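You operate a simulated robot arm through the tools that you are given. There is no shell and no other tool. Be economical: measure what you need, move in short steps, check, and stop when the job is done.

You run a simulated robot arm. Do the job below in one go: nothing can be reset, and whatever is moved stays where it is left.

## Task
Swap the black liner on the locked spindle for the brown one.
Fine: free the blue lever, lay the black liner in the empty cradle, slide the brown one home, throw the lever to fast.

Only the result counts: the job must be done as asked and must still hold three seconds after the hand-in. Knocking over, shifting, dropping, spilling or breaking anything else fails it.

## Robot
A 6-joint arm with a two-finger parallel gripper, fixed in place. Base frame: the origin is at the foot of the arm, x ahead of it, y to its left, z up. Units: m, degrees, N and s.
Its first joint turns from -66.0 to 66.0 degrees. Payload 2.9 kg.
Tool frame: the origin (TCP) lies between the finger pads and is the grasp point; the fingertips stand 0.03 m ahead of it; z points along the fingers, y is the line along which they close. Largest opening 0.11 m; finger width 0.02, thickness 0.01; the body of the gripper, 0.048 by 0.112 m, starts 0.055 m behind the TCP.
Orientation is told as [roll, pitch, yaw] about the base's x, y, z axes, in that order, counted from this pose: with the fingers straight down and closing along the base's y, the tool's x points along the base's -x, its y along +y and its z along -z.

## Interface
- The arm moves only by the tool play_rows. Its arguments are lists of equal length, an entry for each row: "grip": the opening, from 0 (shut) to 1 (fully open); "translation": the shift along the tool's x, y, z in m, a list of three; "turn": the turn, a rotation vector about the tool's x, y, z in degrees, a list of three. In form: {"grip": [grip, ...], "translation": [[dx, dy, dz], ...], "turn": [[wx, wy, wz], ...]}. A call has 1 to 10 rows; each row shifts and turns the commanded pose from where the row before left it, along the tool's axes as they then stand. Rows are played at 5 a second. More than 0.05 m and 8.6 degrees between two rows, or a gripper value outside its range, and nothing of the call is played. A pose out of reach is approached as far as the arm can. The call stops where the force on the tool passes 60 N (or 10 N more than at its start, if that is more) or the arm is blocked; 0.2 s more then pass. The fingers move at their own pace (about 0.108 m/s each) and stop on an object; they squeeze with about 21 N. The grip force told is the motor's: it shows also when the fingers shut on nothing. Time passes only in rows, and 0.2 s behind the last, so rows that do not move let the fingers close. It gives the time, the measured TCP pose, the force on the tool (base axes), the opening and the grip force at its end, in the units of the frame above (readings bear some noise), and new pictures: "pictures" is both (left out), scene, wrist or none.
- Cameras (640 x 400 px; columns grow to the right, rows downward): "scene" is fixed at [0.0755, 0.4226, 1.3938]; the picture's right is [-0.77, -0.63, 0.00], its down [-0.35, 0.42, -0.84] and it looks along [0.53, -0.65, -0.55] (base axes); focal length 342 px, centre (320, 200). "wrist" rides on the gripper at [0.072, 0.017, -0.103] in the tool frame; the picture's right is [-0.23, 0.97, 0.00], its down [-0.76, -0.18, -0.62] and it looks along [-0.61, -0.14, 0.78] (tool axes); focal length 222 px, centre (320, 200). There is no depth. A picture from a camera that has moved, and an enlarged one, comes with that camera's place and axes in the base frame and with its lens. The place of the scene camera against the robot may be out by one fixed shift of up to 0.018 m in any direction.
- inspect(camera, box): a new picture of the part [left, top, right, bottom] of that camera's present view, enlarged. The clock stands still meanwhile.
- finish_job(): hands the job in; it is judged then, once.

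Go step by step. Nothing tells you positions but the pictures and the camera data: compare them with the known pose of the tool, close in by small moves and look again before you grip or let go. The budget is 120 turns and 200 pictures, counting those below and the enlarged ones. Unless the task says otherwise, let go and move clear before handing in, and close with one line.

The tools are called after "Call:" by a JSON object that holds its "name" and its "arguments". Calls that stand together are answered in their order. play_rows: Moves the arm, as the interface text tells. Its arguments: {"type":"object","properties":{"grip":{"type":"array"},"translation":{"type":"array"},"turn":{"type":"array"},"pictures":{"type":"string","enum":["both","scene","wrist","none"]}},"required":["grip","translation","turn"]} The other tools are called the same way: inspect (camera, box) takes an enlarged picture of a part of a camera's view; finish_job () hands the job in.

At the start:

```text
clock: 0.0
tool_pos: [0.2866, -0.3533, 1.1812]
tool_rot: [0.0, 0.0, 0.0]
ft_force: [0.0, -0.1, -0.6]
width: 0.1098
gripper_force: 0.2
```

scene: 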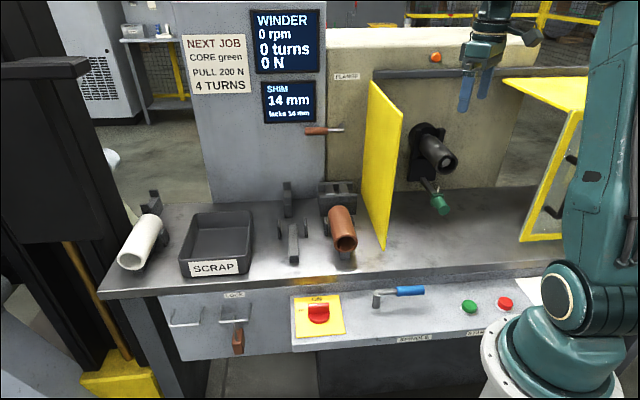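
wrist: 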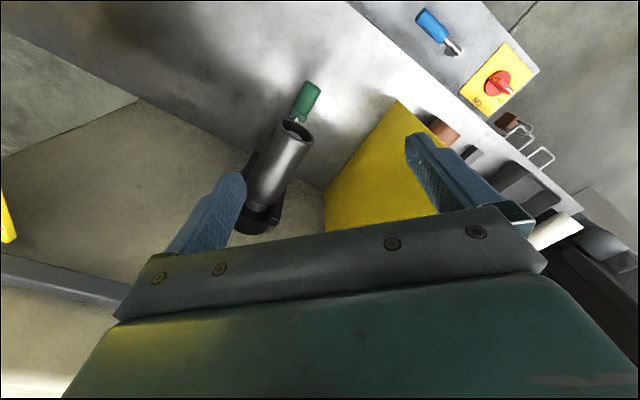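

I see a winder with a black sleeve on a spindle, a green lever, a blue lever on the front panel, cradles, and a lock area. I'll enlarge the key parts before moving.

Call:
{"name": "inspect", "arguments": {"camera": "scene", "box": [340, 60, 540, 260]}}

Call:
{"name": "inspect", "arguments": {"camera": "scene", "box": [100, 160, 380, 290]}}

Call:
{"name": "inspect", "arguments": {"camera": "scene", "box": [150, 260, 550, 370]}}

Call:
{"name": "inspect", "arguments": {"camera": "scene", "box": [160, 0, 360, 150]}}

Call:
{"name": "inspect", "arguments": {"camera": "wrist", "box": [380, 0, 640, 270]}}

Call:
{"name": "inspect", "arguments": {"camera": "wrist", "box": [220, 60, 360, 250]}}

```text
2.00 times, centred on (440, 160) of scene
camera zoom: at [0.0755, 0.4226, 1.3938], right [-0.77, -0.63, 0.0], down [-0.35, 0.42, -0.84], along [0.53, -0.65, -0.55], focal length 683 px, centre (80, 280)
```

zoom: 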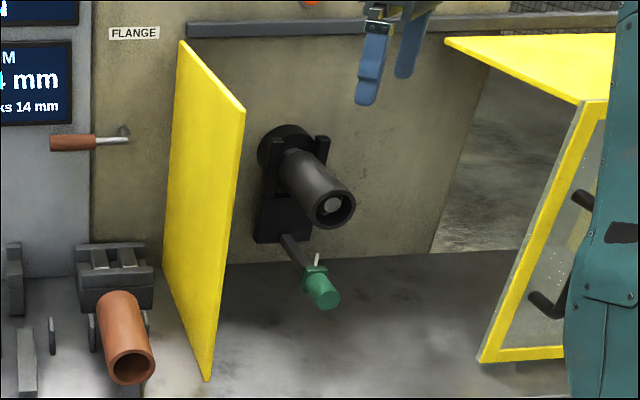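

```text
2.29 times, centred on (240, 225) of scene
camera zoom: at [0.0755, 0.4226, 1.3938], right [-0.77, -0.63, 0.0], down [-0.35, 0.42, -0.84], along [0.53, -0.65, -0.55], focal length 781 px, centre (503, 143)
```

zoom: 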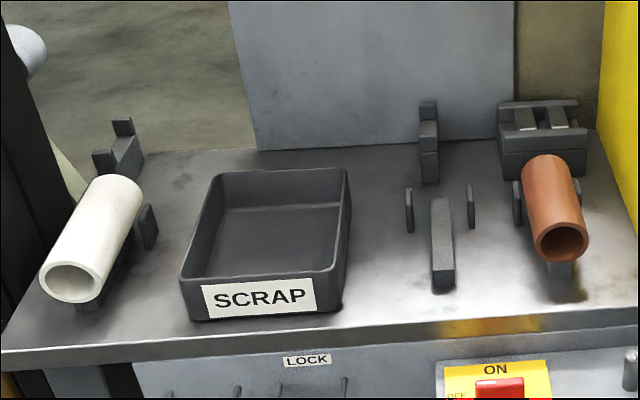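

```text
1.60 times, centred on (350, 315) of scene
camera zoom: at [0.0755, 0.4226, 1.3938], right [-0.77, -0.63, 0.0], down [-0.35, 0.42, -0.84], along [0.53, -0.65, -0.55], focal length 546 px, centre (272, 16)
```

zoom: 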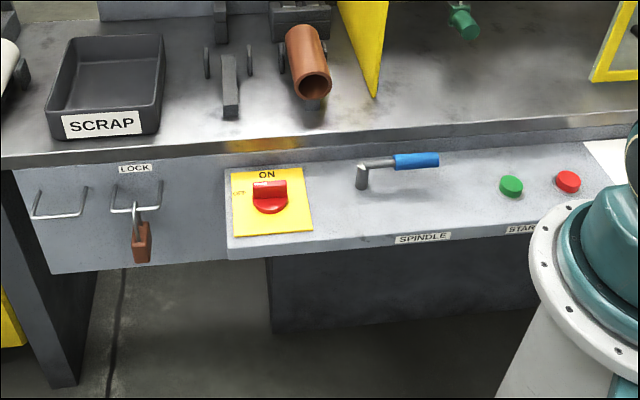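

```text
2.67 times, centred on (260, 75) of scene
camera zoom: at [0.0755, 0.4226, 1.3938], right [-0.77, -0.63, 0.0], down [-0.35, 0.42, -0.84], along [0.53, -0.65, -0.55], focal length 911 px, centre (480, 533)
```

zoom: 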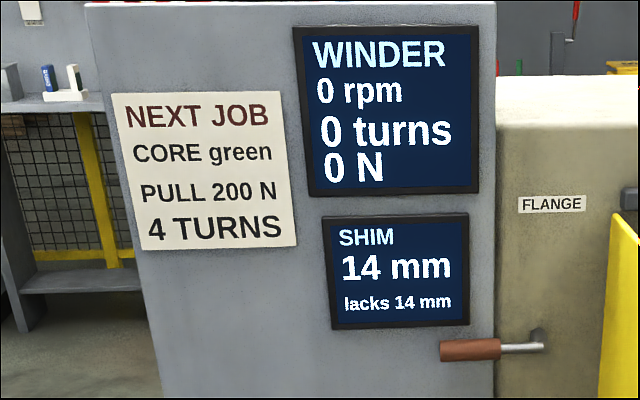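

```text
1.48 times, centred on (510, 135) of wrist
camera zoom: at [0.2147, -0.3363, 1.2856], right [0.23, 0.97, 0.0], down [0.76, -0.18, 0.62], along [0.61, -0.14, -0.78], focal length 329 px, centre (38, 296)
```

zoom: 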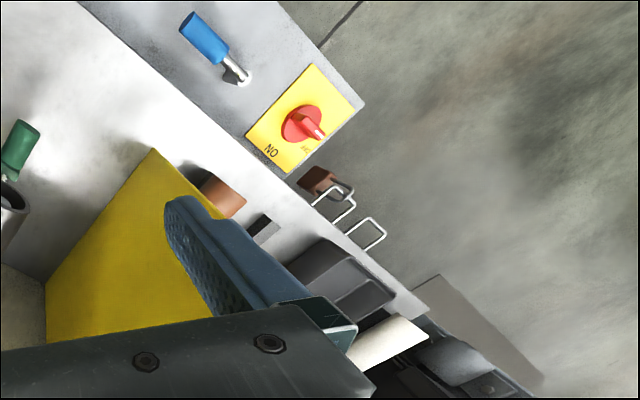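

```text
2.11 times, centred on (290, 155) of wrist
camera zoom: at [0.2147, -0.3363, 1.2856], right [0.23, 0.97, 0.0], down [0.76, -0.18, 0.62], along [0.61, -0.14, -0.78], focal length 468 px, centre (383, 295)
```

zoom: 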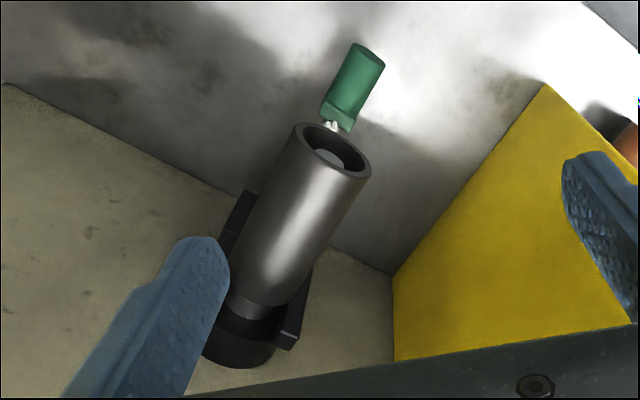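

The spindle axis runs horizontally at about 43° to the base axes, with its front end near (0.32, -0.39, 0.99). The blue lever's tip is near (0.24, -0.17, 0.78), and the bench is near z 0.79. I'll move above the lever with the tool turned to face the machine and look closer.

Call:
{"name": "play_rows", "arguments": {"grip": [1, 1, 1, 1, 1, 1, 1, 1, 1, 1], "translation": [[0.0155, 0.0445, 0], [0.0155, 0.0445, 0], [0.0155, 0.0445, 0], [0, 0, 0], [0, 0, 0], [0, 0, 0], [0, 0, 0], [0, 0, 0], [0, 0, 0.04], [0, 0, 0.04]], "turn": [[0, 0, 0], [0, 0, 0], [0, 0, 0], [0, 0, 8.6], [0, 0, 8.6], [0, 0, 8.6], [0, 0, 8.6], [0, 0, 8.6], [0, 0, 0], [0, 0, 0]]}}

```text
clock: 2.2
tool_pos: [0.2384, -0.2202, 1.0997]
tool_rot: [0.1, -0.1, -42.9]
ft_force: [-0.4, -0.3, -0.2]
width: 0.1102
gripper_force: 0.2
camera wrist: at [0.1974, -0.1587, 1.2045], right [0.83, 0.56, 0.0], down [0.44, -0.65, 0.62], along [0.35, -0.52, -0.78], focal length 222 px, centre (320, 200)
```

scene: 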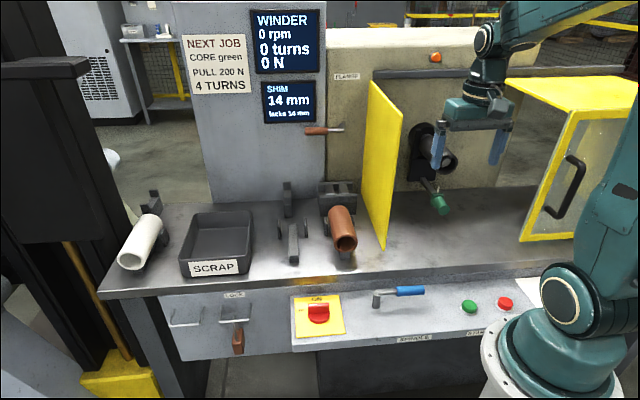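
wrist: 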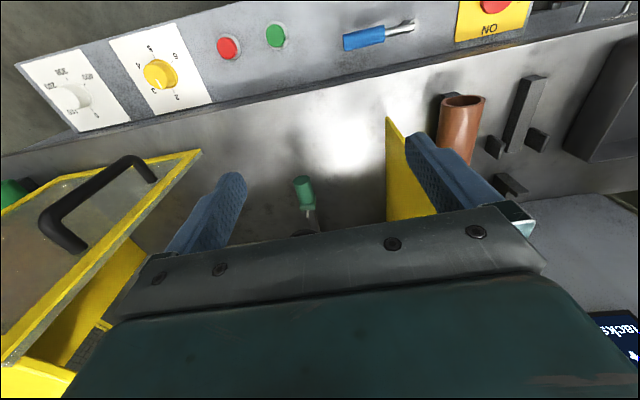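

The view works but the lever is at the edge. I'll back off along the tool's x to look down at the lever panel.

Call:
{"name": "play_rows", "arguments": {"grip": [1, 1, 1], "translation": [[0.03, 0.03, 0.0], [0.03, 0.03, 0], [0.03, 0.03, 0.0]], "turn": [[0, 0, 0], [0, 0, 0], [0, 0, 0]]}}

```text
clock: 3.0
tool_pos: [0.2365, -0.0913, 1.1016]
tool_rot: [0.0, -0.1, -43.0]
ft_force: [-0.1, 0.3, -0.3]
width: 0.1098
gripper_force: 0.0
camera wrist: at [0.1951, -0.0309, 1.2064], right [0.83, 0.56, 0.0], down [0.44, -0.65, 0.62], along [0.35, -0.52, -0.78], focal length 222 px, centre (320, 200)
```

scene: 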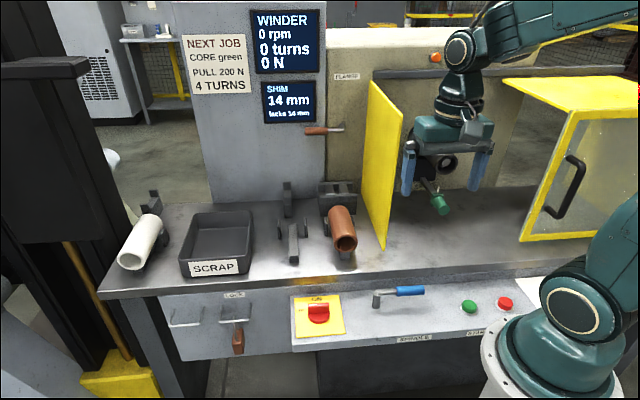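
wrist: 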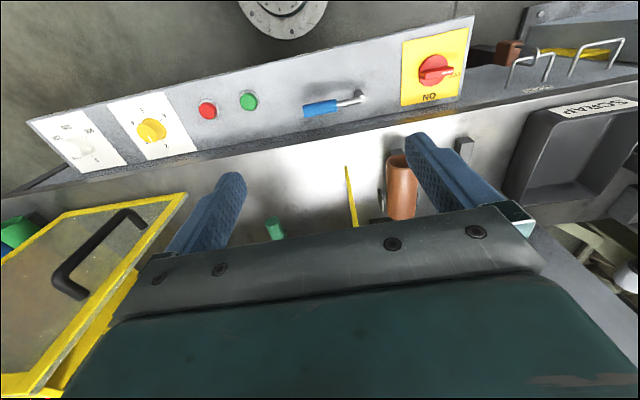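

Call:
{"name": "inspect", "arguments": {"camera": "wrist", "box": [180, 20, 500, 180]}}

Call:
{"name": "inspect", "arguments": {"camera": "wrist", "box": [300, 60, 400, 130]}}

Call:
{"name": "inspect", "arguments": {"camera": "scene", "box": [340, 260, 540, 350]}}

```text
2.00 times, centred on (340, 100) of wrist
camera zoom: at [0.1951, -0.0309, 1.2064], right [0.83, 0.56, 0.0], down [0.44, -0.65, 0.62], along [0.35, -0.52, -0.78], focal length 444 px, centre (280, 400)
```

zoom: 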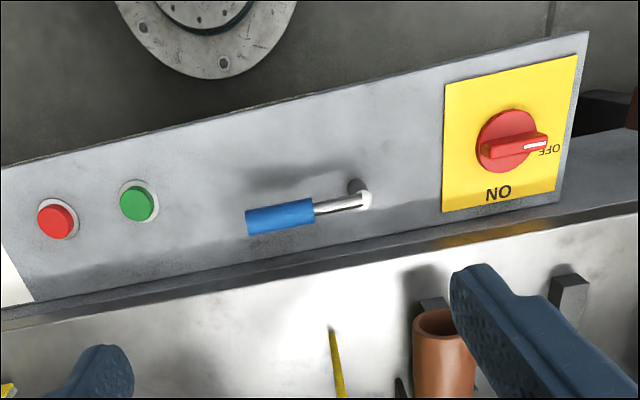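

```text
5.71 times, centred on (350, 95) of wrist
camera zoom: at [0.1951, -0.0309, 1.2064], right [0.83, 0.56, 0.0], down [0.44, -0.65, 0.62], along [0.35, -0.52, -0.78], focal length 1269 px, centre (149, 800)
```

zoom: 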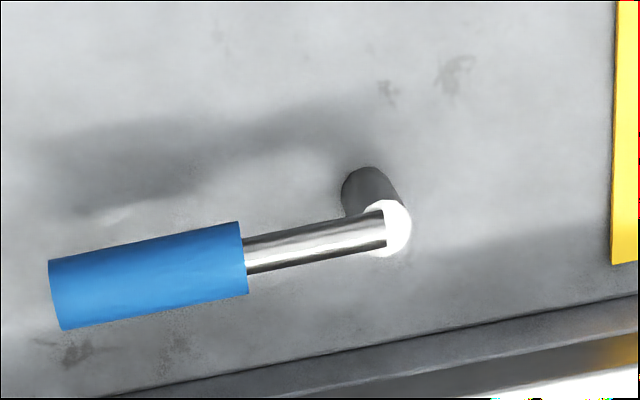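

```text
3.20 times, centred on (440, 305) of scene
camera zoom: at [0.0755, 0.4226, 1.3938], right [-0.77, -0.63, 0.0], down [-0.35, 0.42, -0.84], along [0.53, -0.65, -0.55], focal length 1093 px, centre (-64, -136)
```

zoom: 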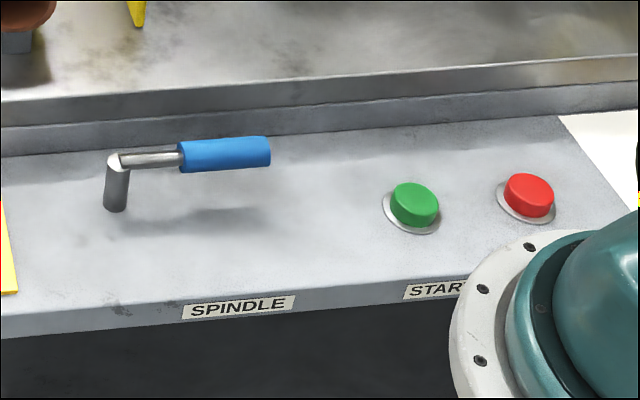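

The lever stands on a vertical post at about (0.322, -0.078) and points along the bench, with its handle near (0.262, -0.146, 0.775). I'll turn the tool so the fingers can straddle it.

Call:
{"name": "play_rows", "arguments": {"grip": [0.8, 0.6, 0.5, 0.45, 0.45, 0.45, 0.45, 0.45, 0.45, 0.45], "translation": [[0, 0, 0], [0, 0, 0], [0, 0, 0], [0, 0, 0], [0, 0, 0], [0, 0, 0], [0, 0, 0], [0, 0, 0], [0, 0, 0], [0, 0, 0]], "turn": [[0, 0, -8.6], [0, 0, -8.6], [0, 0, -8.6], [0, 0, -8.6], [0, 0, -8.6], [0, 0, -8.6], [0, 0, -8.6], [0, 0, -8.6], [0, 0, -8.6], [0, 0, -8.6]]}}

```text
clock: 5.2
tool_pos: [0.237, -0.0927, 1.1011]
tool_rot: [0.0, 0.0, 43.2]
ft_force: [-1.4, -0.1, 0.9]
width: 0.0491
gripper_force: 0.1
camera wrist: at [0.1715, -0.13, 1.2058], right [-0.5, 0.87, 0.0], down [0.68, 0.39, 0.62], along [0.54, 0.31, -0.78], focal length 222 px, centre (320, 200)
```

scene: 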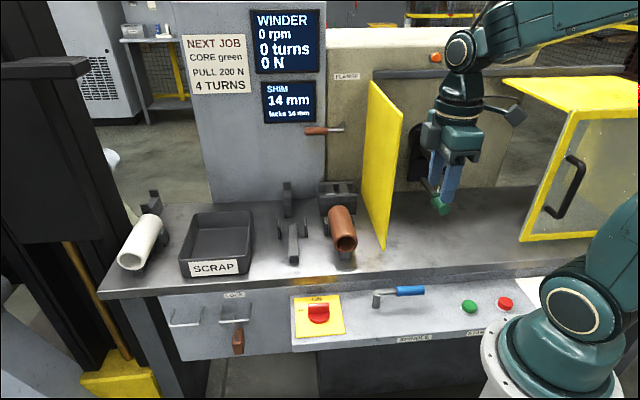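
wrist: 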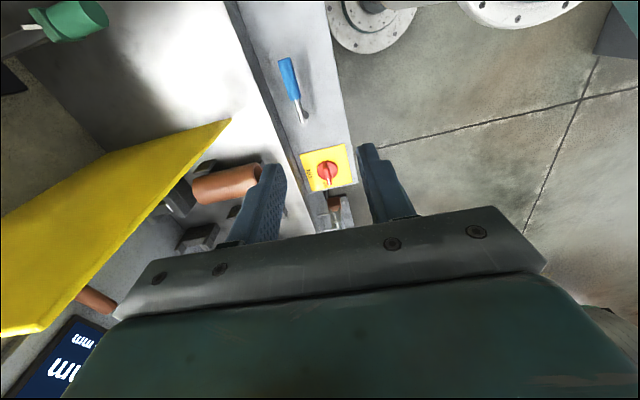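

The handle position agrees with my estimate. I'll move above it, descend partway and check.

Call:
{"name": "play_rows", "arguments": {"grip": [0.5, 0.5, 0.5, 0.5, 0.5, 0.5, 0.5], "translation": [[0, 0, 0], [0.0112, -0.0265, 0], [0.0113, -0.0265, 0], [0, 0, 0.05], [0, 0, 0.05], [0, 0, 0.05], [0, 0, 0.05]], "turn": [[0, 0, -5.4], [0, 0, 0], [0, 0, 0], [0, 0, 0], [0, 0, 0], [0, 0, 0], [0, 0, 0]]}}

```text
clock: 6.8
tool_pos: [0.2598, -0.1462, 0.9022]
tool_rot: [0.0, 0.0, 48.4]
ft_force: [-0.2, -0.2, 0.0]
width: 0.055
gripper_force: 0.1
camera wrist: at [0.1991, -0.1892, 1.0068], right [-0.58, 0.82, 0.0], down [0.64, 0.45, 0.62], along [0.51, 0.36, -0.78], focal length 222 px, centre (320, 200)
```

scene: 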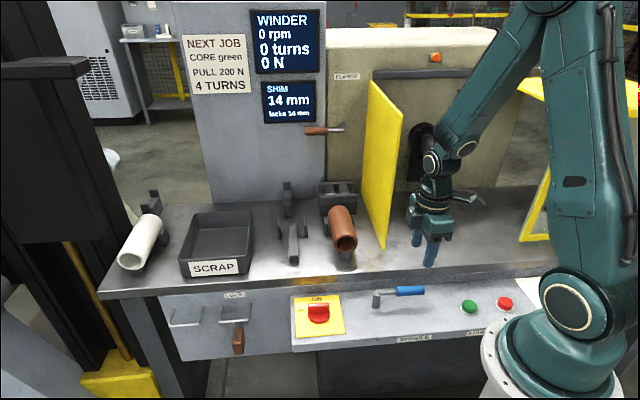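
wrist: 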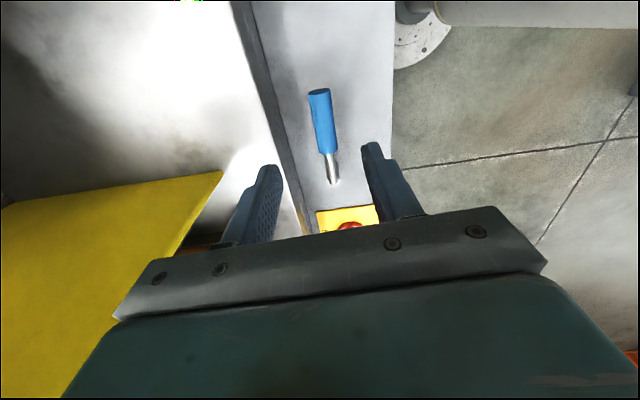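

The fingers are centred over the handle. I'll descend to straddle it.

Call:
{"name": "play_rows", "arguments": {"grip": [0.5, 0.5, 0.5], "translation": [[0, 0, 0.04], [0, 0, 0.04], [0, 0, 0.037]], "turn": [[0, 0, 0], [0, 0, 0], [0, 0, 0]]}}

Call:
{"name": "inspect", "arguments": {"camera": "scene", "box": [350, 240, 490, 330]}}

```text
clock: 7.6
tool_pos: [0.2586, -0.1448, 0.7844]
tool_rot: [0.0, 0.1, 48.4]
ft_force: [0.0, 0.4, -0.2]
width: 0.055
gripper_force: 0.1
camera wrist: at [0.1989, -0.1889, 0.8885], right [-0.58, 0.82, 0.0], down [0.64, 0.45, 0.62], along [0.51, 0.36, -0.78], focal length 222 px, centre (320, 200)
```

scene: 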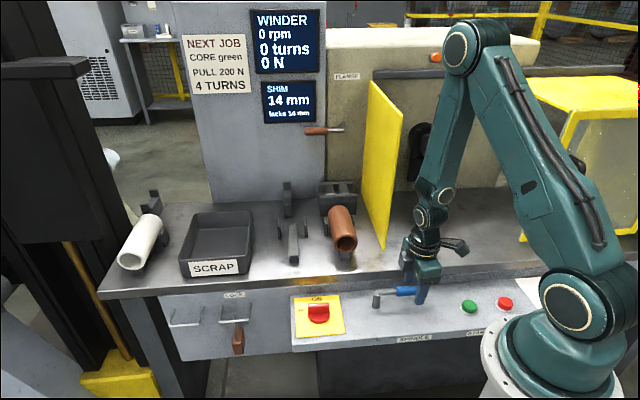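
wrist: 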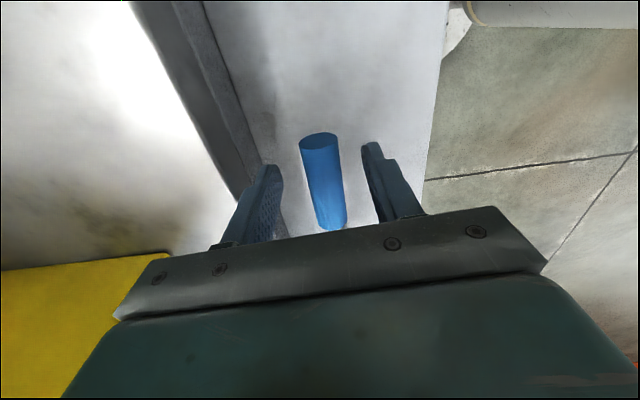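

```text
4.44 times, centred on (420, 285) of scene
camera zoom: at [0.0755, 0.4226, 1.3938], right [-0.77, -0.63, 0.0], down [-0.35, 0.42, -0.84], along [0.53, -0.65, -0.55], focal length 1518 px, centre (-124, -178)
```

zoom: 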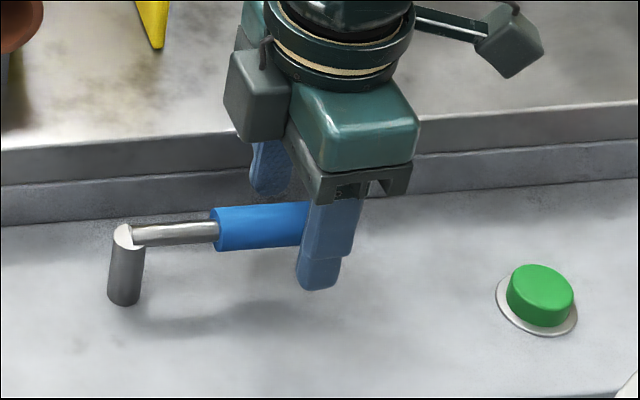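

The handle sits between the fingers. I'll narrow the gap slightly and swing toward the operator side in small arcs, watching the force.

Call:
{"name": "play_rows", "arguments": {"grip": [0.36, 0.36, 0.36, 0.36], "translation": [[0, 0, 0], [-0.0009, 0.0128, 0], [-0.0009, 0.0128, 0], [-0.0009, 0.0128, 0]], "turn": [[0, 0, 0], [0, 0, 8], [0, 0, 8], [0, 0, 8]]}}

Call:
{"name": "inspect", "arguments": {"camera": "scene", "box": [350, 240, 490, 330]}}

```text
clock: 8.6
tool_pos: [0.2387, -0.1148, 0.7847]
tool_rot: [0.0, 0.0, 24.4]
ft_force: [-0.2, 0.7, -0.3]
width: 0.0398
gripper_force: 0.1
camera wrist: at [0.1651, -0.1291, 0.8892], right [-0.19, 0.98, 0.0], down [0.77, 0.15, 0.62], along [0.61, 0.12, -0.78], focal length 222 px, centre (320, 200)
```

scene: 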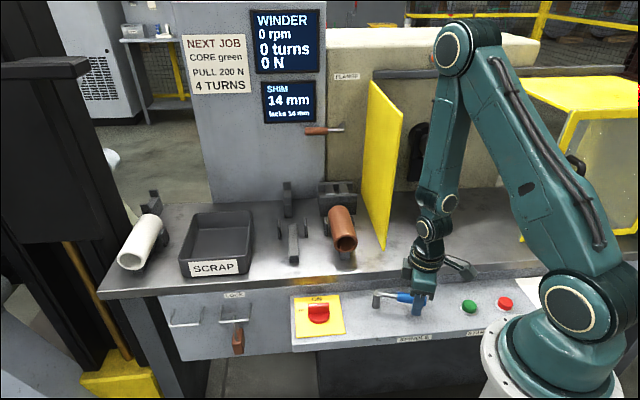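
wrist: 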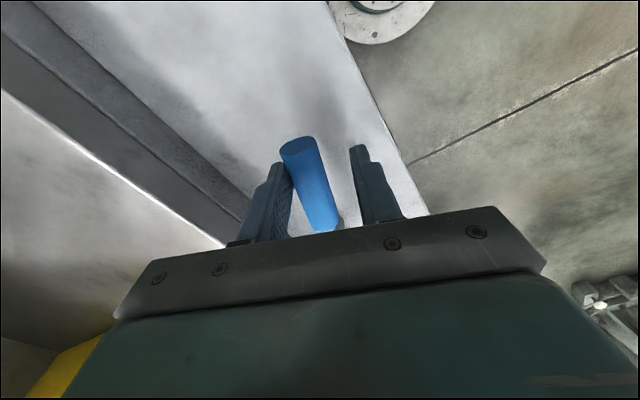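

```text
4.44 times, centred on (420, 285) of scene
camera zoom: at [0.0755, 0.4226, 1.3938], right [-0.77, -0.63, 0.0], down [-0.35, 0.42, -0.84], along [0.53, -0.65, -0.55], focal length 1518 px, centre (-124, -178)
```

zoom: 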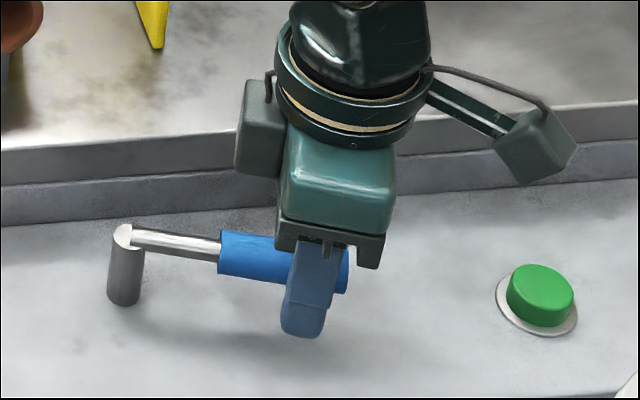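

The lever is moving freely. I'll continue the arc.

Call:
{"name": "play_rows", "arguments": {"grip": [0.36, 0.36, 0.36, 0.36], "translation": [[-0.0009, 0.0128, 0], [-0.0009, 0.0128, 0], [-0.0009, 0.0128, 0], [-0.0009, 0.0128, 0]], "turn": [[0, 0, 8], [0, 0, 8], [0, 0, 8], [0, 0, 8]]}}

Call:
{"name": "inspect", "arguments": {"camera": "scene", "box": [350, 240, 490, 330]}}

```text
clock: 9.6
tool_pos: [0.2343, -0.0642, 0.7838]
tool_rot: [0.1, 0.2, -7.7]
ft_force: [-0.3, 0.3, 0.9]
width: 0.0396
gripper_force: 0.3
out of reach, approached as far as the arm can: row 4
camera wrist: at [0.1653, -0.0385, 0.8885], right [0.35, 0.93, 0.0], down [0.73, -0.28, 0.62], along [0.58, -0.22, -0.78], focal length 222 px, centre (320, 200)
```

scene: 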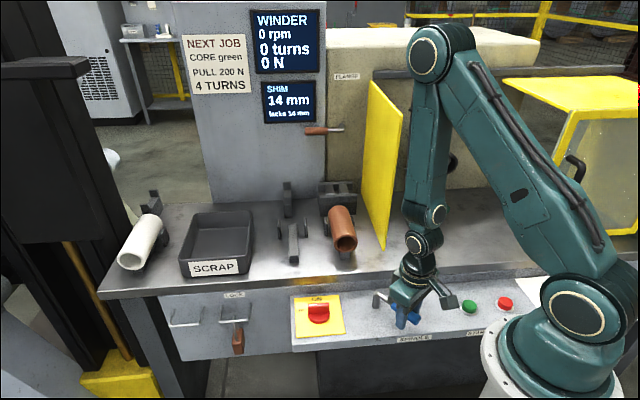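
wrist: 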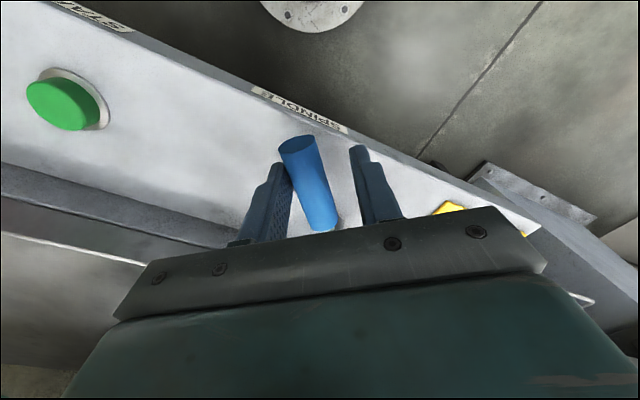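

```text
4.44 times, centred on (420, 285) of scene
camera zoom: at [0.0755, 0.4226, 1.3938], right [-0.77, -0.63, 0.0], down [-0.35, 0.42, -0.84], along [0.53, -0.65, -0.55], focal length 1518 px, centre (-124, -178)
```

zoom: 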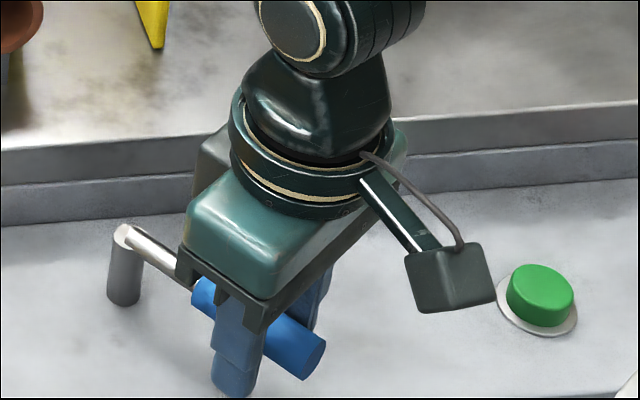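

Near the reach limit close to the base, so I'll slide the contact point toward the pivot and continue the swing.

Call:
{"name": "play_rows", "arguments": {"grip": [0.36, 0.36, 0.36, 0.36, 0.36], "translation": [[-0.015, 0, 0], [-0.015, 0, 0], [-0.0006, 0.0088, 0], [-0.0006, 0.0088, 0], [-0.0006, 0.0088, 0]], "turn": [[0, 0, 0], [0, 0, 0], [0, 0, 8], [0, 0, 8], [0, 0, 8]]}}

Call:
{"name": "inspect", "arguments": {"camera": "scene", "box": [350, 240, 490, 330]}}

```text
clock: 10.8
tool_pos: [0.2742, -0.0439, 0.7821]
tool_rot: [0.0, 0.0, -31.7]
ft_force: [0.0, -0.5, 0.5]
width: 0.0399
gripper_force: 0.3
camera wrist: at [0.2201, 0.0087, 0.8868], right [0.7, 0.71, 0.0], down [0.55, -0.55, 0.62], along [0.44, -0.44, -0.78], focal length 222 px, centre (320, 200)
```

scene: 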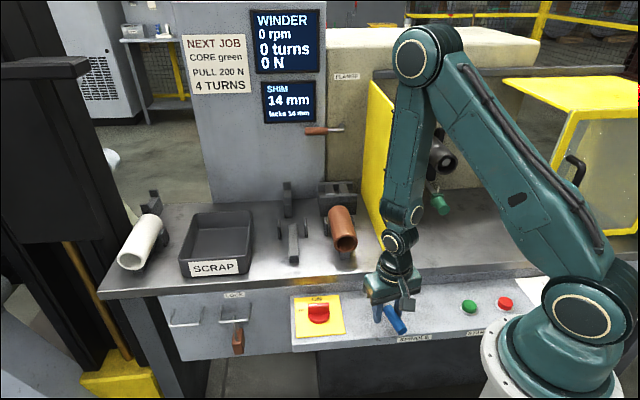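
wrist: 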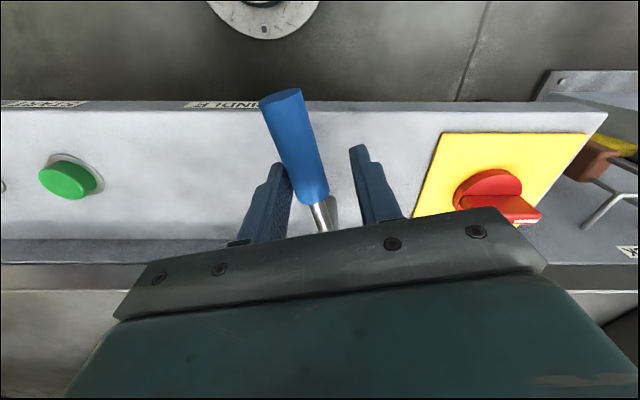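

```text
4.44 times, centred on (420, 285) of scene
camera zoom: at [0.0755, 0.4226, 1.3938], right [-0.77, -0.63, 0.0], down [-0.35, 0.42, -0.84], along [0.53, -0.65, -0.55], focal length 1518 px, centre (-124, -178)
```

zoom: 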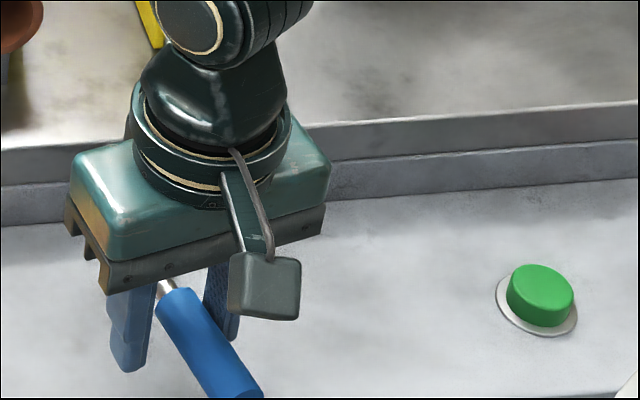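

The bench lines read level here, so the bench runs at 45° exactly. The lever is at roughly 70° of swing; I'll continue until a stop.

Call:
{"name": "play_rows", "arguments": {"grip": [0.36, 0.36, 0.36], "translation": [[-0.0006, 0.0088, 0], [-0.0006, 0.0088, 0], [-0.0006, 0.0088, 0]], "turn": [[0, 0, 8], [0, 0, 8], [0, 0, 8]]}}

Call:
{"name": "inspect", "arguments": {"camera": "scene", "box": [350, 240, 490, 330]}}

```text
clock: 11.6
tool_pos: [0.2901, -0.0295, 0.7819]
tool_rot: [-0.8, -0.5, -55.7]
ft_force: [-8.6, -35.0, -2.6]
width: 0.0528
gripper_force: 13.5
camera wrist: at [0.2635, 0.0411, 0.8869], right [0.93, 0.36, -0.01], down [0.29, -0.72, 0.63], along [0.22, -0.59, -0.77], focal length 222 px, centre (320, 200)
```

scene: 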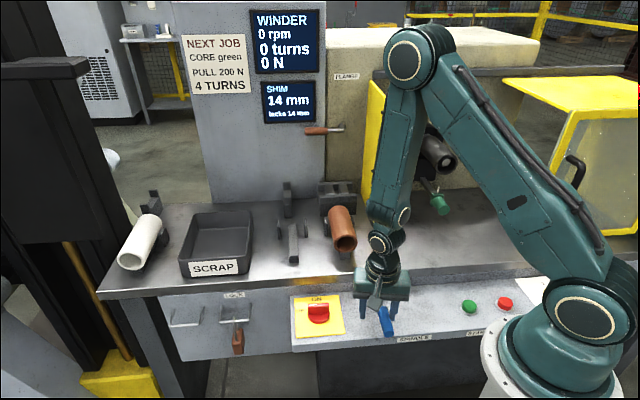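
wrist: 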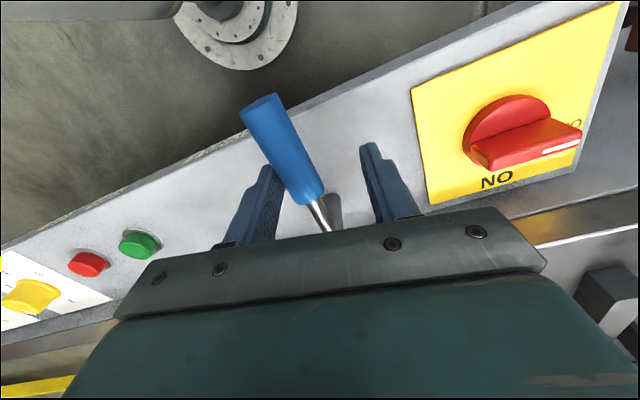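

```text
4.44 times, centred on (420, 285) of scene
camera zoom: at [0.0754, 0.4219, 1.3941], right [-0.77, -0.63, 0.0], down [-0.35, 0.42, -0.84], along [0.53, -0.65, -0.55], focal length 1518 px, centre (-124, -178)
```

zoom: 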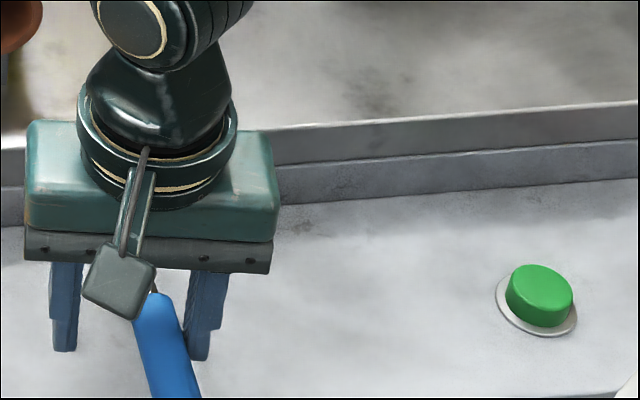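

The force jumped to about 36 N, so the lever is at its stop. I'll ease off, rise and look.

Call:
{"name": "play_rows", "arguments": {"grip": [0.5, 0.5, 0.5, 0.5, 0.5, 0.5], "translation": [[0, -0.012, 0], [0, 0, 0], [0, 0, -0.04], [0, 0, -0.05], [0, 0, -0.05], [0, 0, -0.05]], "turn": [[0, 0, 0], [0, 0, 0], [0, 0, 0], [0, 0, 0], [0, 0, 0], [0, 0, 0]]}}

Call:
{"name": "inspect", "arguments": {"camera": "scene", "box": [350, 240, 490, 340]}}

```text
clock: 13.0
tool_pos: [0.2811, -0.031, 0.9735]
tool_rot: [-0.1, 0.0, -55.6]
ft_force: [0.1, -0.2, 0.3]
width: 0.0549
gripper_force: 0.1
camera wrist: at [0.2536, 0.0379, 1.0771], right [0.93, 0.36, 0.0], down [0.28, -0.73, 0.62], along [0.23, -0.58, -0.78], focal length 222 px, centre (320, 200)
```

scene: 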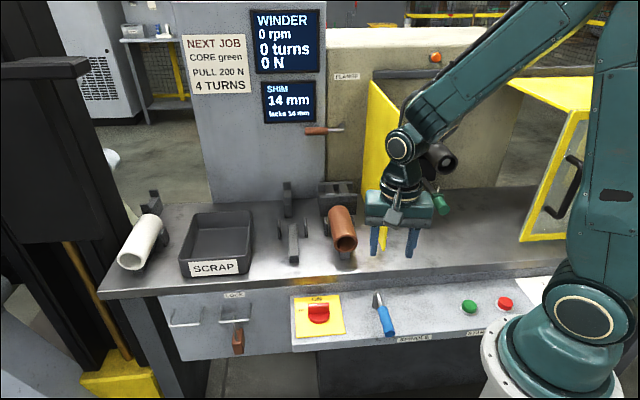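
wrist: 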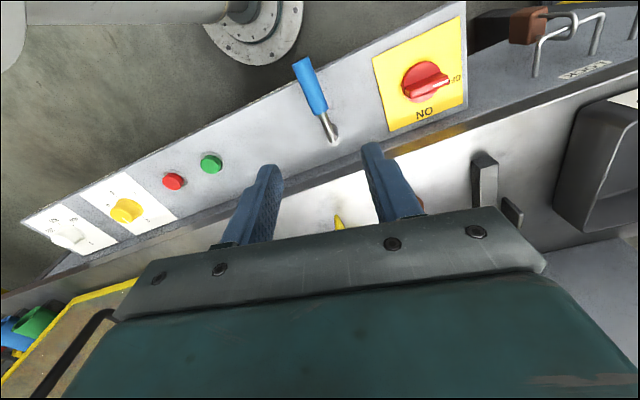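

```text
4.00 times, centred on (420, 290) of scene
camera zoom: at [0.0755, 0.4226, 1.3938], right [-0.77, -0.63, 0.0], down [-0.35, 0.42, -0.84], along [0.53, -0.65, -0.55], focal length 1366 px, centre (-80, -160)
```

zoom: 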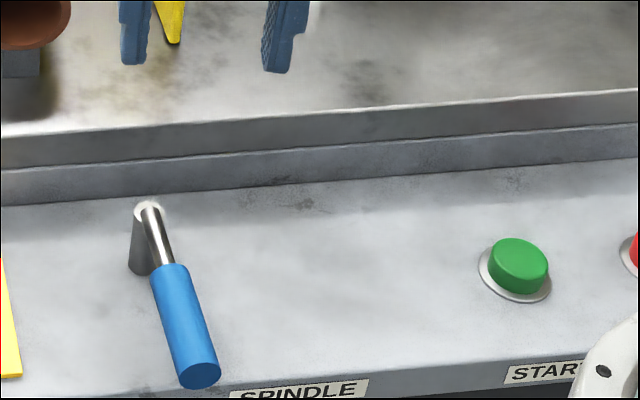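

The lever now points toward the operator at 90° (free). Next I'll go up, align the tool with the spindle at 45°, and look at the black liner.

Call:
{"name": "play_rows", "arguments": {"grip": [0.6, 0.7, 0.8, 0.8, 0.8, 0.8, 0.8, 0.8, 0.8, 0.8], "translation": [[0, 0, -0.05], [0, 0, -0.05], [0, 0, -0.05], [0, 0, -0.01], [-0.033, -0.0377, 0], [-0.033, -0.0377, 0], [-0.033, -0.0377, 0], [-0.033, -0.0377, 0], [-0.033, -0.0377, 0], [-0.033, -0.0377, 0]], "turn": [[0, 0, -5.3], [0, 0, -5.3], [0, 0, 0], [0, 0, 0], [0, 0, 0], [0, 0, 0], [0, 0, 0], [0, 0, 0], [0, 0, 0], [0, 0, 0]]}}

```text
refused: row 5 steps farther than a row can; nothing moved
```

Call:
{"name": "play_rows", "arguments": {"grip": [0.6, 0.7, 0.8, 0.8, 0.8, 0.8, 0.8, 0.8, 0.8, 0.8], "translation": [[0, 0, -0.05], [0, 0, -0.05], [0, 0, -0.045], [-0.0283, -0.0323, 0], [-0.0283, -0.0323, 0], [-0.0283, -0.0323, 0], [-0.0283, -0.0323, 0], [-0.0283, -0.0323, 0], [-0.0283, -0.0323, 0], [-0.0283, -0.0323, 0]], "turn": [[0, 0, -5.3], [0, 0, -5.3], [0, 0, 0], [0, 0, 0], [0, 0, 0], [0, 0, 0], [0, 0, 0], [0, 0, 0], [0, 0, 0], [0, 0, 0]]}}

Call:
{"name": "inspect", "arguments": {"camera": "wrist", "box": [220, 60, 400, 220]}}

```text
clock: 15.2
tool_pos: [0.2611, -0.3321, 1.1196]
tool_rot: [0.0, 0.0, -44.8]
ft_force: [0.2, 0.0, -0.1]
width: 0.088
gripper_force: 0.1
camera wrist: at [0.2214, -0.2689, 1.2242], right [0.85, 0.53, 0.0], down [0.41, -0.66, 0.62], along [0.33, -0.53, -0.78], focal length 222 px, centre (320, 200)
```

scene: 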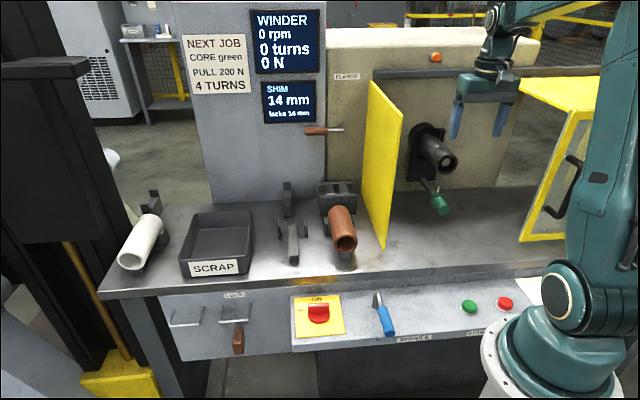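
wrist: 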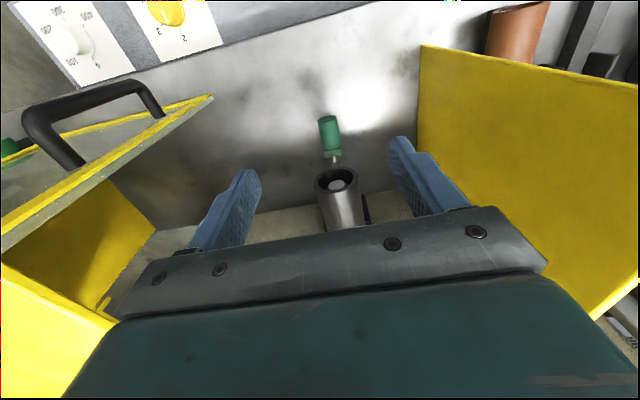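

```text
2.50 times, centred on (310, 140) of wrist
camera zoom: at [0.2214, -0.2689, 1.2242], right [0.85, 0.53, 0.0], down [0.41, -0.66, 0.62], along [0.33, -0.53, -0.78], focal length 555 px, centre (345, 350)
```

zoom: 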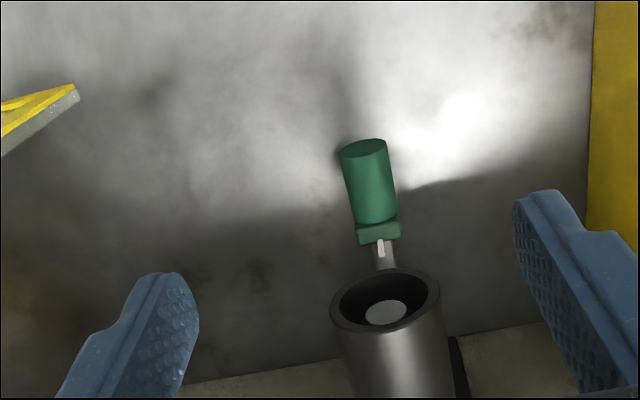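

The black liner's front ring centre is at about (0.322, -0.391, 0.991) with an outer diameter near 0.055. I'll move over its middle and descend partway.

Call:
{"name": "play_rows", "arguments": {"grip": [0.85, 0.85, 0.85, 0.85, 0.85], "translation": [[-0.0375, 0, 0], [-0.0375, 0, 0], [-0.0375, 0.001, 0], [-0.0375, 0, 0], [0, 0, 0.04]], "turn": [[0, 0, 0], [0, 0, 0], [0, 0, 0.2], [0, 0, 0], [0, 0, 0]]}}

Call:
{"name": "inspect", "arguments": {"camera": "wrist", "box": [220, 60, 400, 240]}}

Call:
{"name": "inspect", "arguments": {"camera": "scene", "box": [380, 60, 520, 220]}}

```text
clock: 16.4
tool_pos: [0.367, -0.4396, 1.0767]
tool_rot: [0.0, 0.1, -45.3]
ft_force: [-0.2, -0.1, 0.1]
width: 0.0935
gripper_force: 0.0
camera wrist: at [0.3281, -0.3759, 1.1818], right [0.85, 0.53, 0.0], down [0.41, -0.67, 0.62], along [0.33, -0.53, -0.78], focal length 222 px, centre (320, 200)
```

scene: 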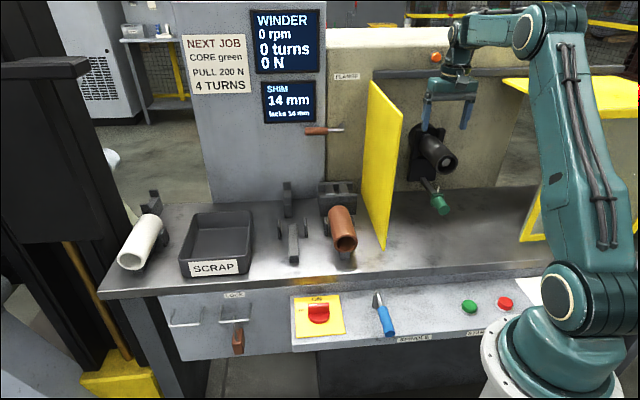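
wrist: 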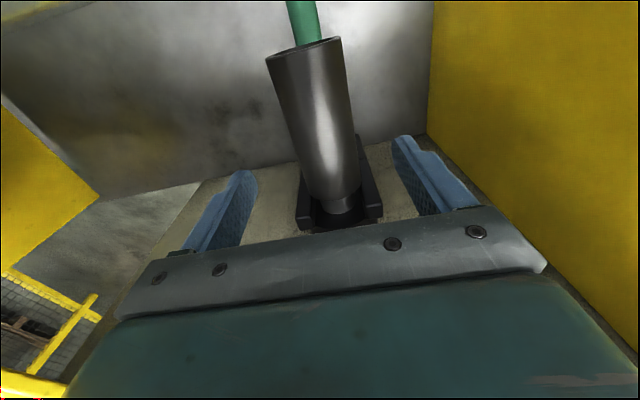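

```text
2.22 times, centred on (310, 150) of wrist
camera zoom: at [0.3281, -0.3759, 1.1818], right [0.85, 0.53, 0.0], down [0.41, -0.67, 0.62], along [0.33, -0.53, -0.78], focal length 494 px, centre (342, 311)
```

zoom: 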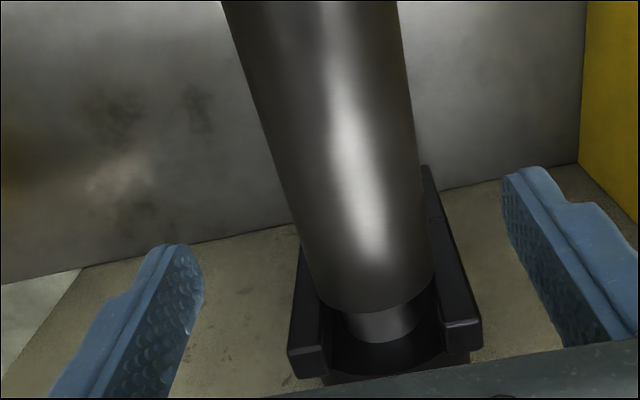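

```text
2.50 times, centred on (450, 140) of scene
camera zoom: at [0.0755, 0.4226, 1.3938], right [-0.77, -0.63, 0.0], down [-0.35, 0.42, -0.84], along [0.53, -0.65, -0.55], focal length 854 px, centre (-5, 350)
```

zoom: 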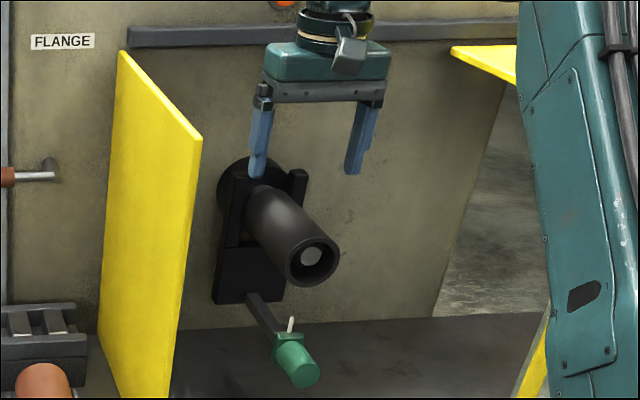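

The liner is about 0.125 long and nearly centred under the gripper. I'll shift 2.5 mm and descend around it.

Call:
{"name": "play_rows", "arguments": {"grip": [0.85, 0.85, 0.85], "translation": [[0, 0.0025, 0.03], [0, 0, 0.03], [0, 0, 0.026]], "turn": [[0, 0, 0], [0, 0, 0], [0, 0, 0]]}}

Call:
{"name": "inspect", "arguments": {"camera": "wrist", "box": [180, 0, 480, 240]}}

Call:
{"name": "inspect", "arguments": {"camera": "scene", "box": [380, 80, 500, 220]}}

```text
clock: 17.2
tool_pos: [0.3709, -0.4347, 0.9892]
tool_rot: [0.0, -0.1, -45.2]
ft_force: [-0.2, -1.0, 0.3]
width: 0.0934
gripper_force: 0.1
camera wrist: at [0.3325, -0.3728, 1.0949], right [0.85, 0.53, 0.0], down [0.41, -0.67, 0.62], along [0.33, -0.53, -0.78], focal length 222 px, centre (320, 200)
```

scene: 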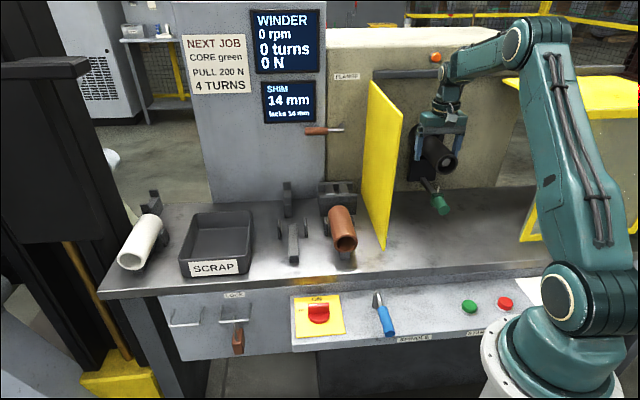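
wrist: 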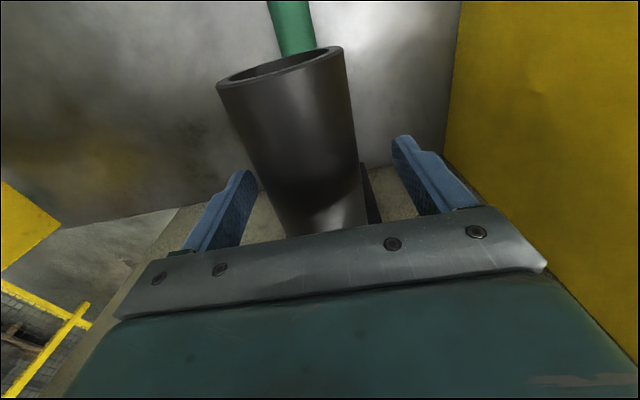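

```text
1.67 times, centred on (330, 120) of wrist
camera zoom: at [0.3325, -0.3728, 1.0949], right [0.85, 0.53, 0.0], down [0.41, -0.67, 0.62], along [0.33, -0.53, -0.78], focal length 370 px, centre (303, 333)
```

zoom: 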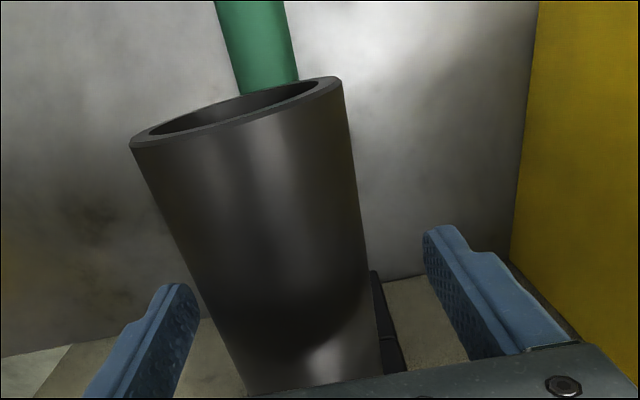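

```text
2.86 times, centred on (440, 150) of scene
camera zoom: at [0.0755, 0.4226, 1.3939], right [-0.77, -0.63, 0.0], down [-0.35, 0.42, -0.84], along [0.53, -0.65, -0.55], focal length 976 px, centre (-23, 343)
```

zoom: 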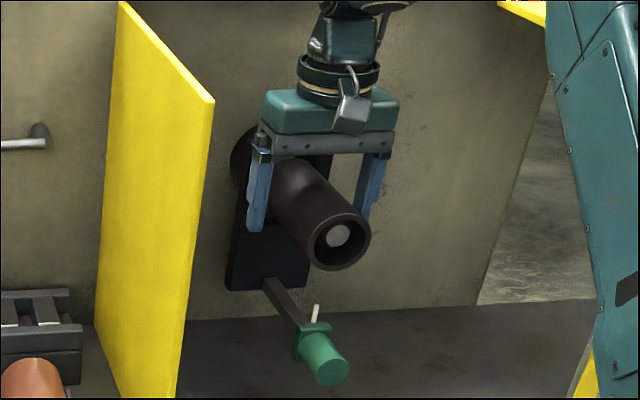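

The fingers straddle the liner. I'll nudge 2 mm and close.

Call:
{"name": "play_rows", "arguments": {"grip": [0.7, 0.55, 0.45, 0.3, 0.3], "translation": [[0, -0.002, 0], [0, 0, 0], [0, 0, 0], [0, 0, 0], [0, 0, 0]], "turn": [[0, 0, 0], [0, 0, 0], [0, 0, 0], [0, 0, 0], [0, 0, 0]]}}

Call:
{"name": "inspect", "arguments": {"camera": "wrist", "box": [180, 0, 480, 240]}}

```text
clock: 18.4
tool_pos: [0.3718, -0.4366, 0.9924]
tool_rot: [0.0, 0.1, -45.2]
ft_force: [-3.7, -3.2, -1.0]
width: 0.0608
gripper_force: 20.4
camera wrist: at [0.3307, -0.3743, 1.0958], right [0.85, 0.52, 0.0], down [0.41, -0.67, 0.62], along [0.33, -0.53, -0.78], focal length 222 px, centre (320, 200)
```

scene: 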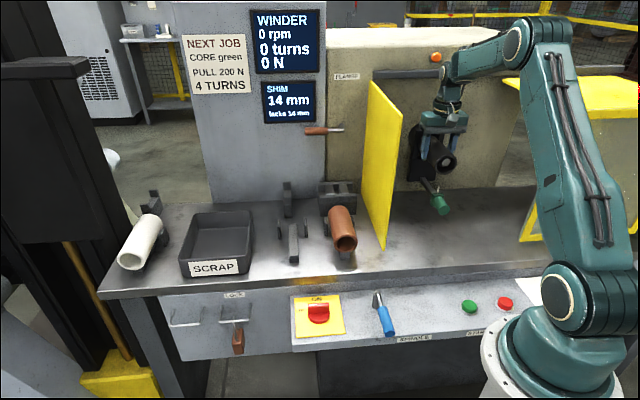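
wrist: 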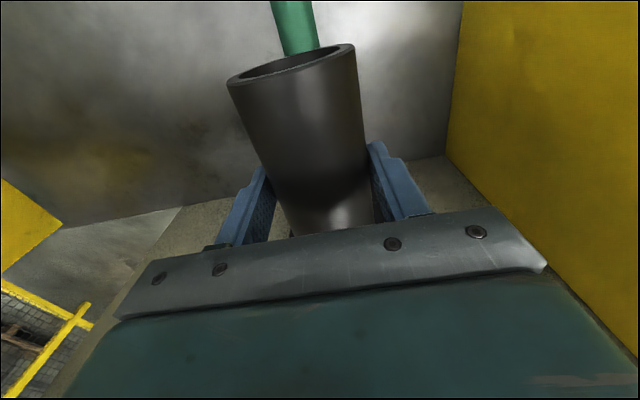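

```text
1.67 times, centred on (330, 120) of wrist
camera zoom: at [0.3307, -0.3743, 1.0958], right [0.85, 0.52, 0.0], down [0.41, -0.67, 0.62], along [0.33, -0.53, -0.78], focal length 370 px, centre (303, 333)
```

zoom: 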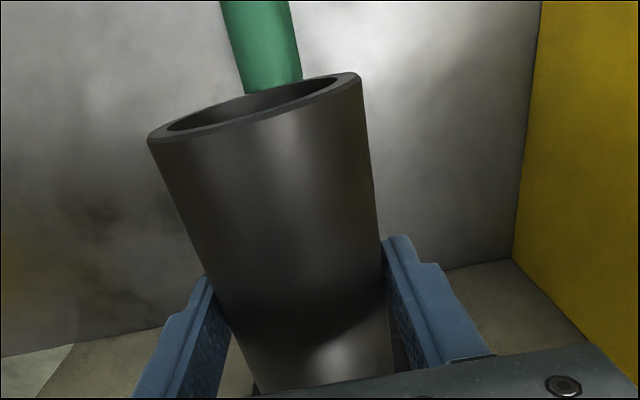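

I've gripped the liner at width 0.061. I'll pull it out along the spindle axis gently.

Call:
{"name": "play_rows", "arguments": {"grip": [0.3, 0.3, 0.3, 0.3], "translation": [[0.005, -0.0008, 0], [0.01, 0, 0], [0.015, 0, 0], [0.015, 0, 0]], "turn": [[0, 0, 0], [0, 0, 0], [0, 0, 0], [0, 0, 0]]}}

Call:
{"name": "inspect", "arguments": {"camera": "scene", "box": [380, 80, 500, 220]}}

```text
clock: 19.4
tool_pos: [0.3366, -0.4055, 0.9922]
tool_rot: [0.0, 0.1, -45.2]
ft_force: [0.7, 0.2, 0.8]
width: 0.0606
gripper_force: 21.0
camera wrist: at [0.2979, -0.3425, 1.0961], right [0.85, 0.53, 0.0], down [0.41, -0.67, 0.62], along [0.33, -0.53, -0.78], focal length 222 px, centre (320, 200)
```

scene: 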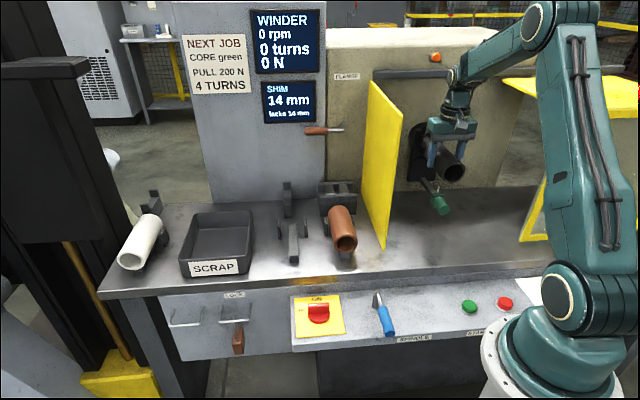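
wrist: 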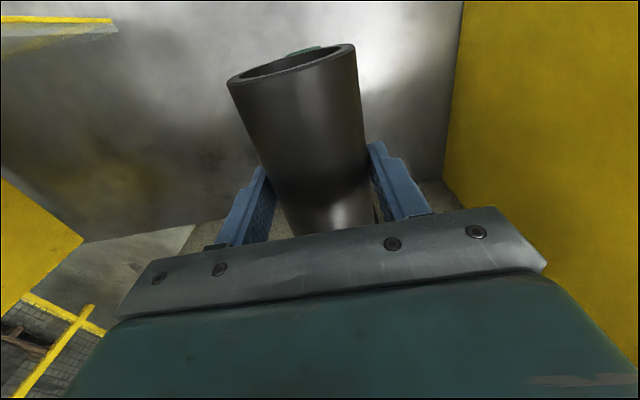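

```text
2.86 times, centred on (440, 150) of scene
camera zoom: at [0.0755, 0.4226, 1.3939], right [-0.77, -0.63, 0.0], down [-0.35, 0.42, -0.84], along [0.53, -0.65, -0.55], focal length 976 px, centre (-23, 343)
```

zoom: 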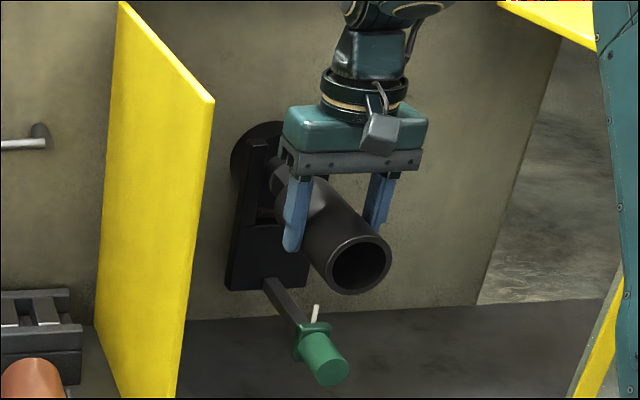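

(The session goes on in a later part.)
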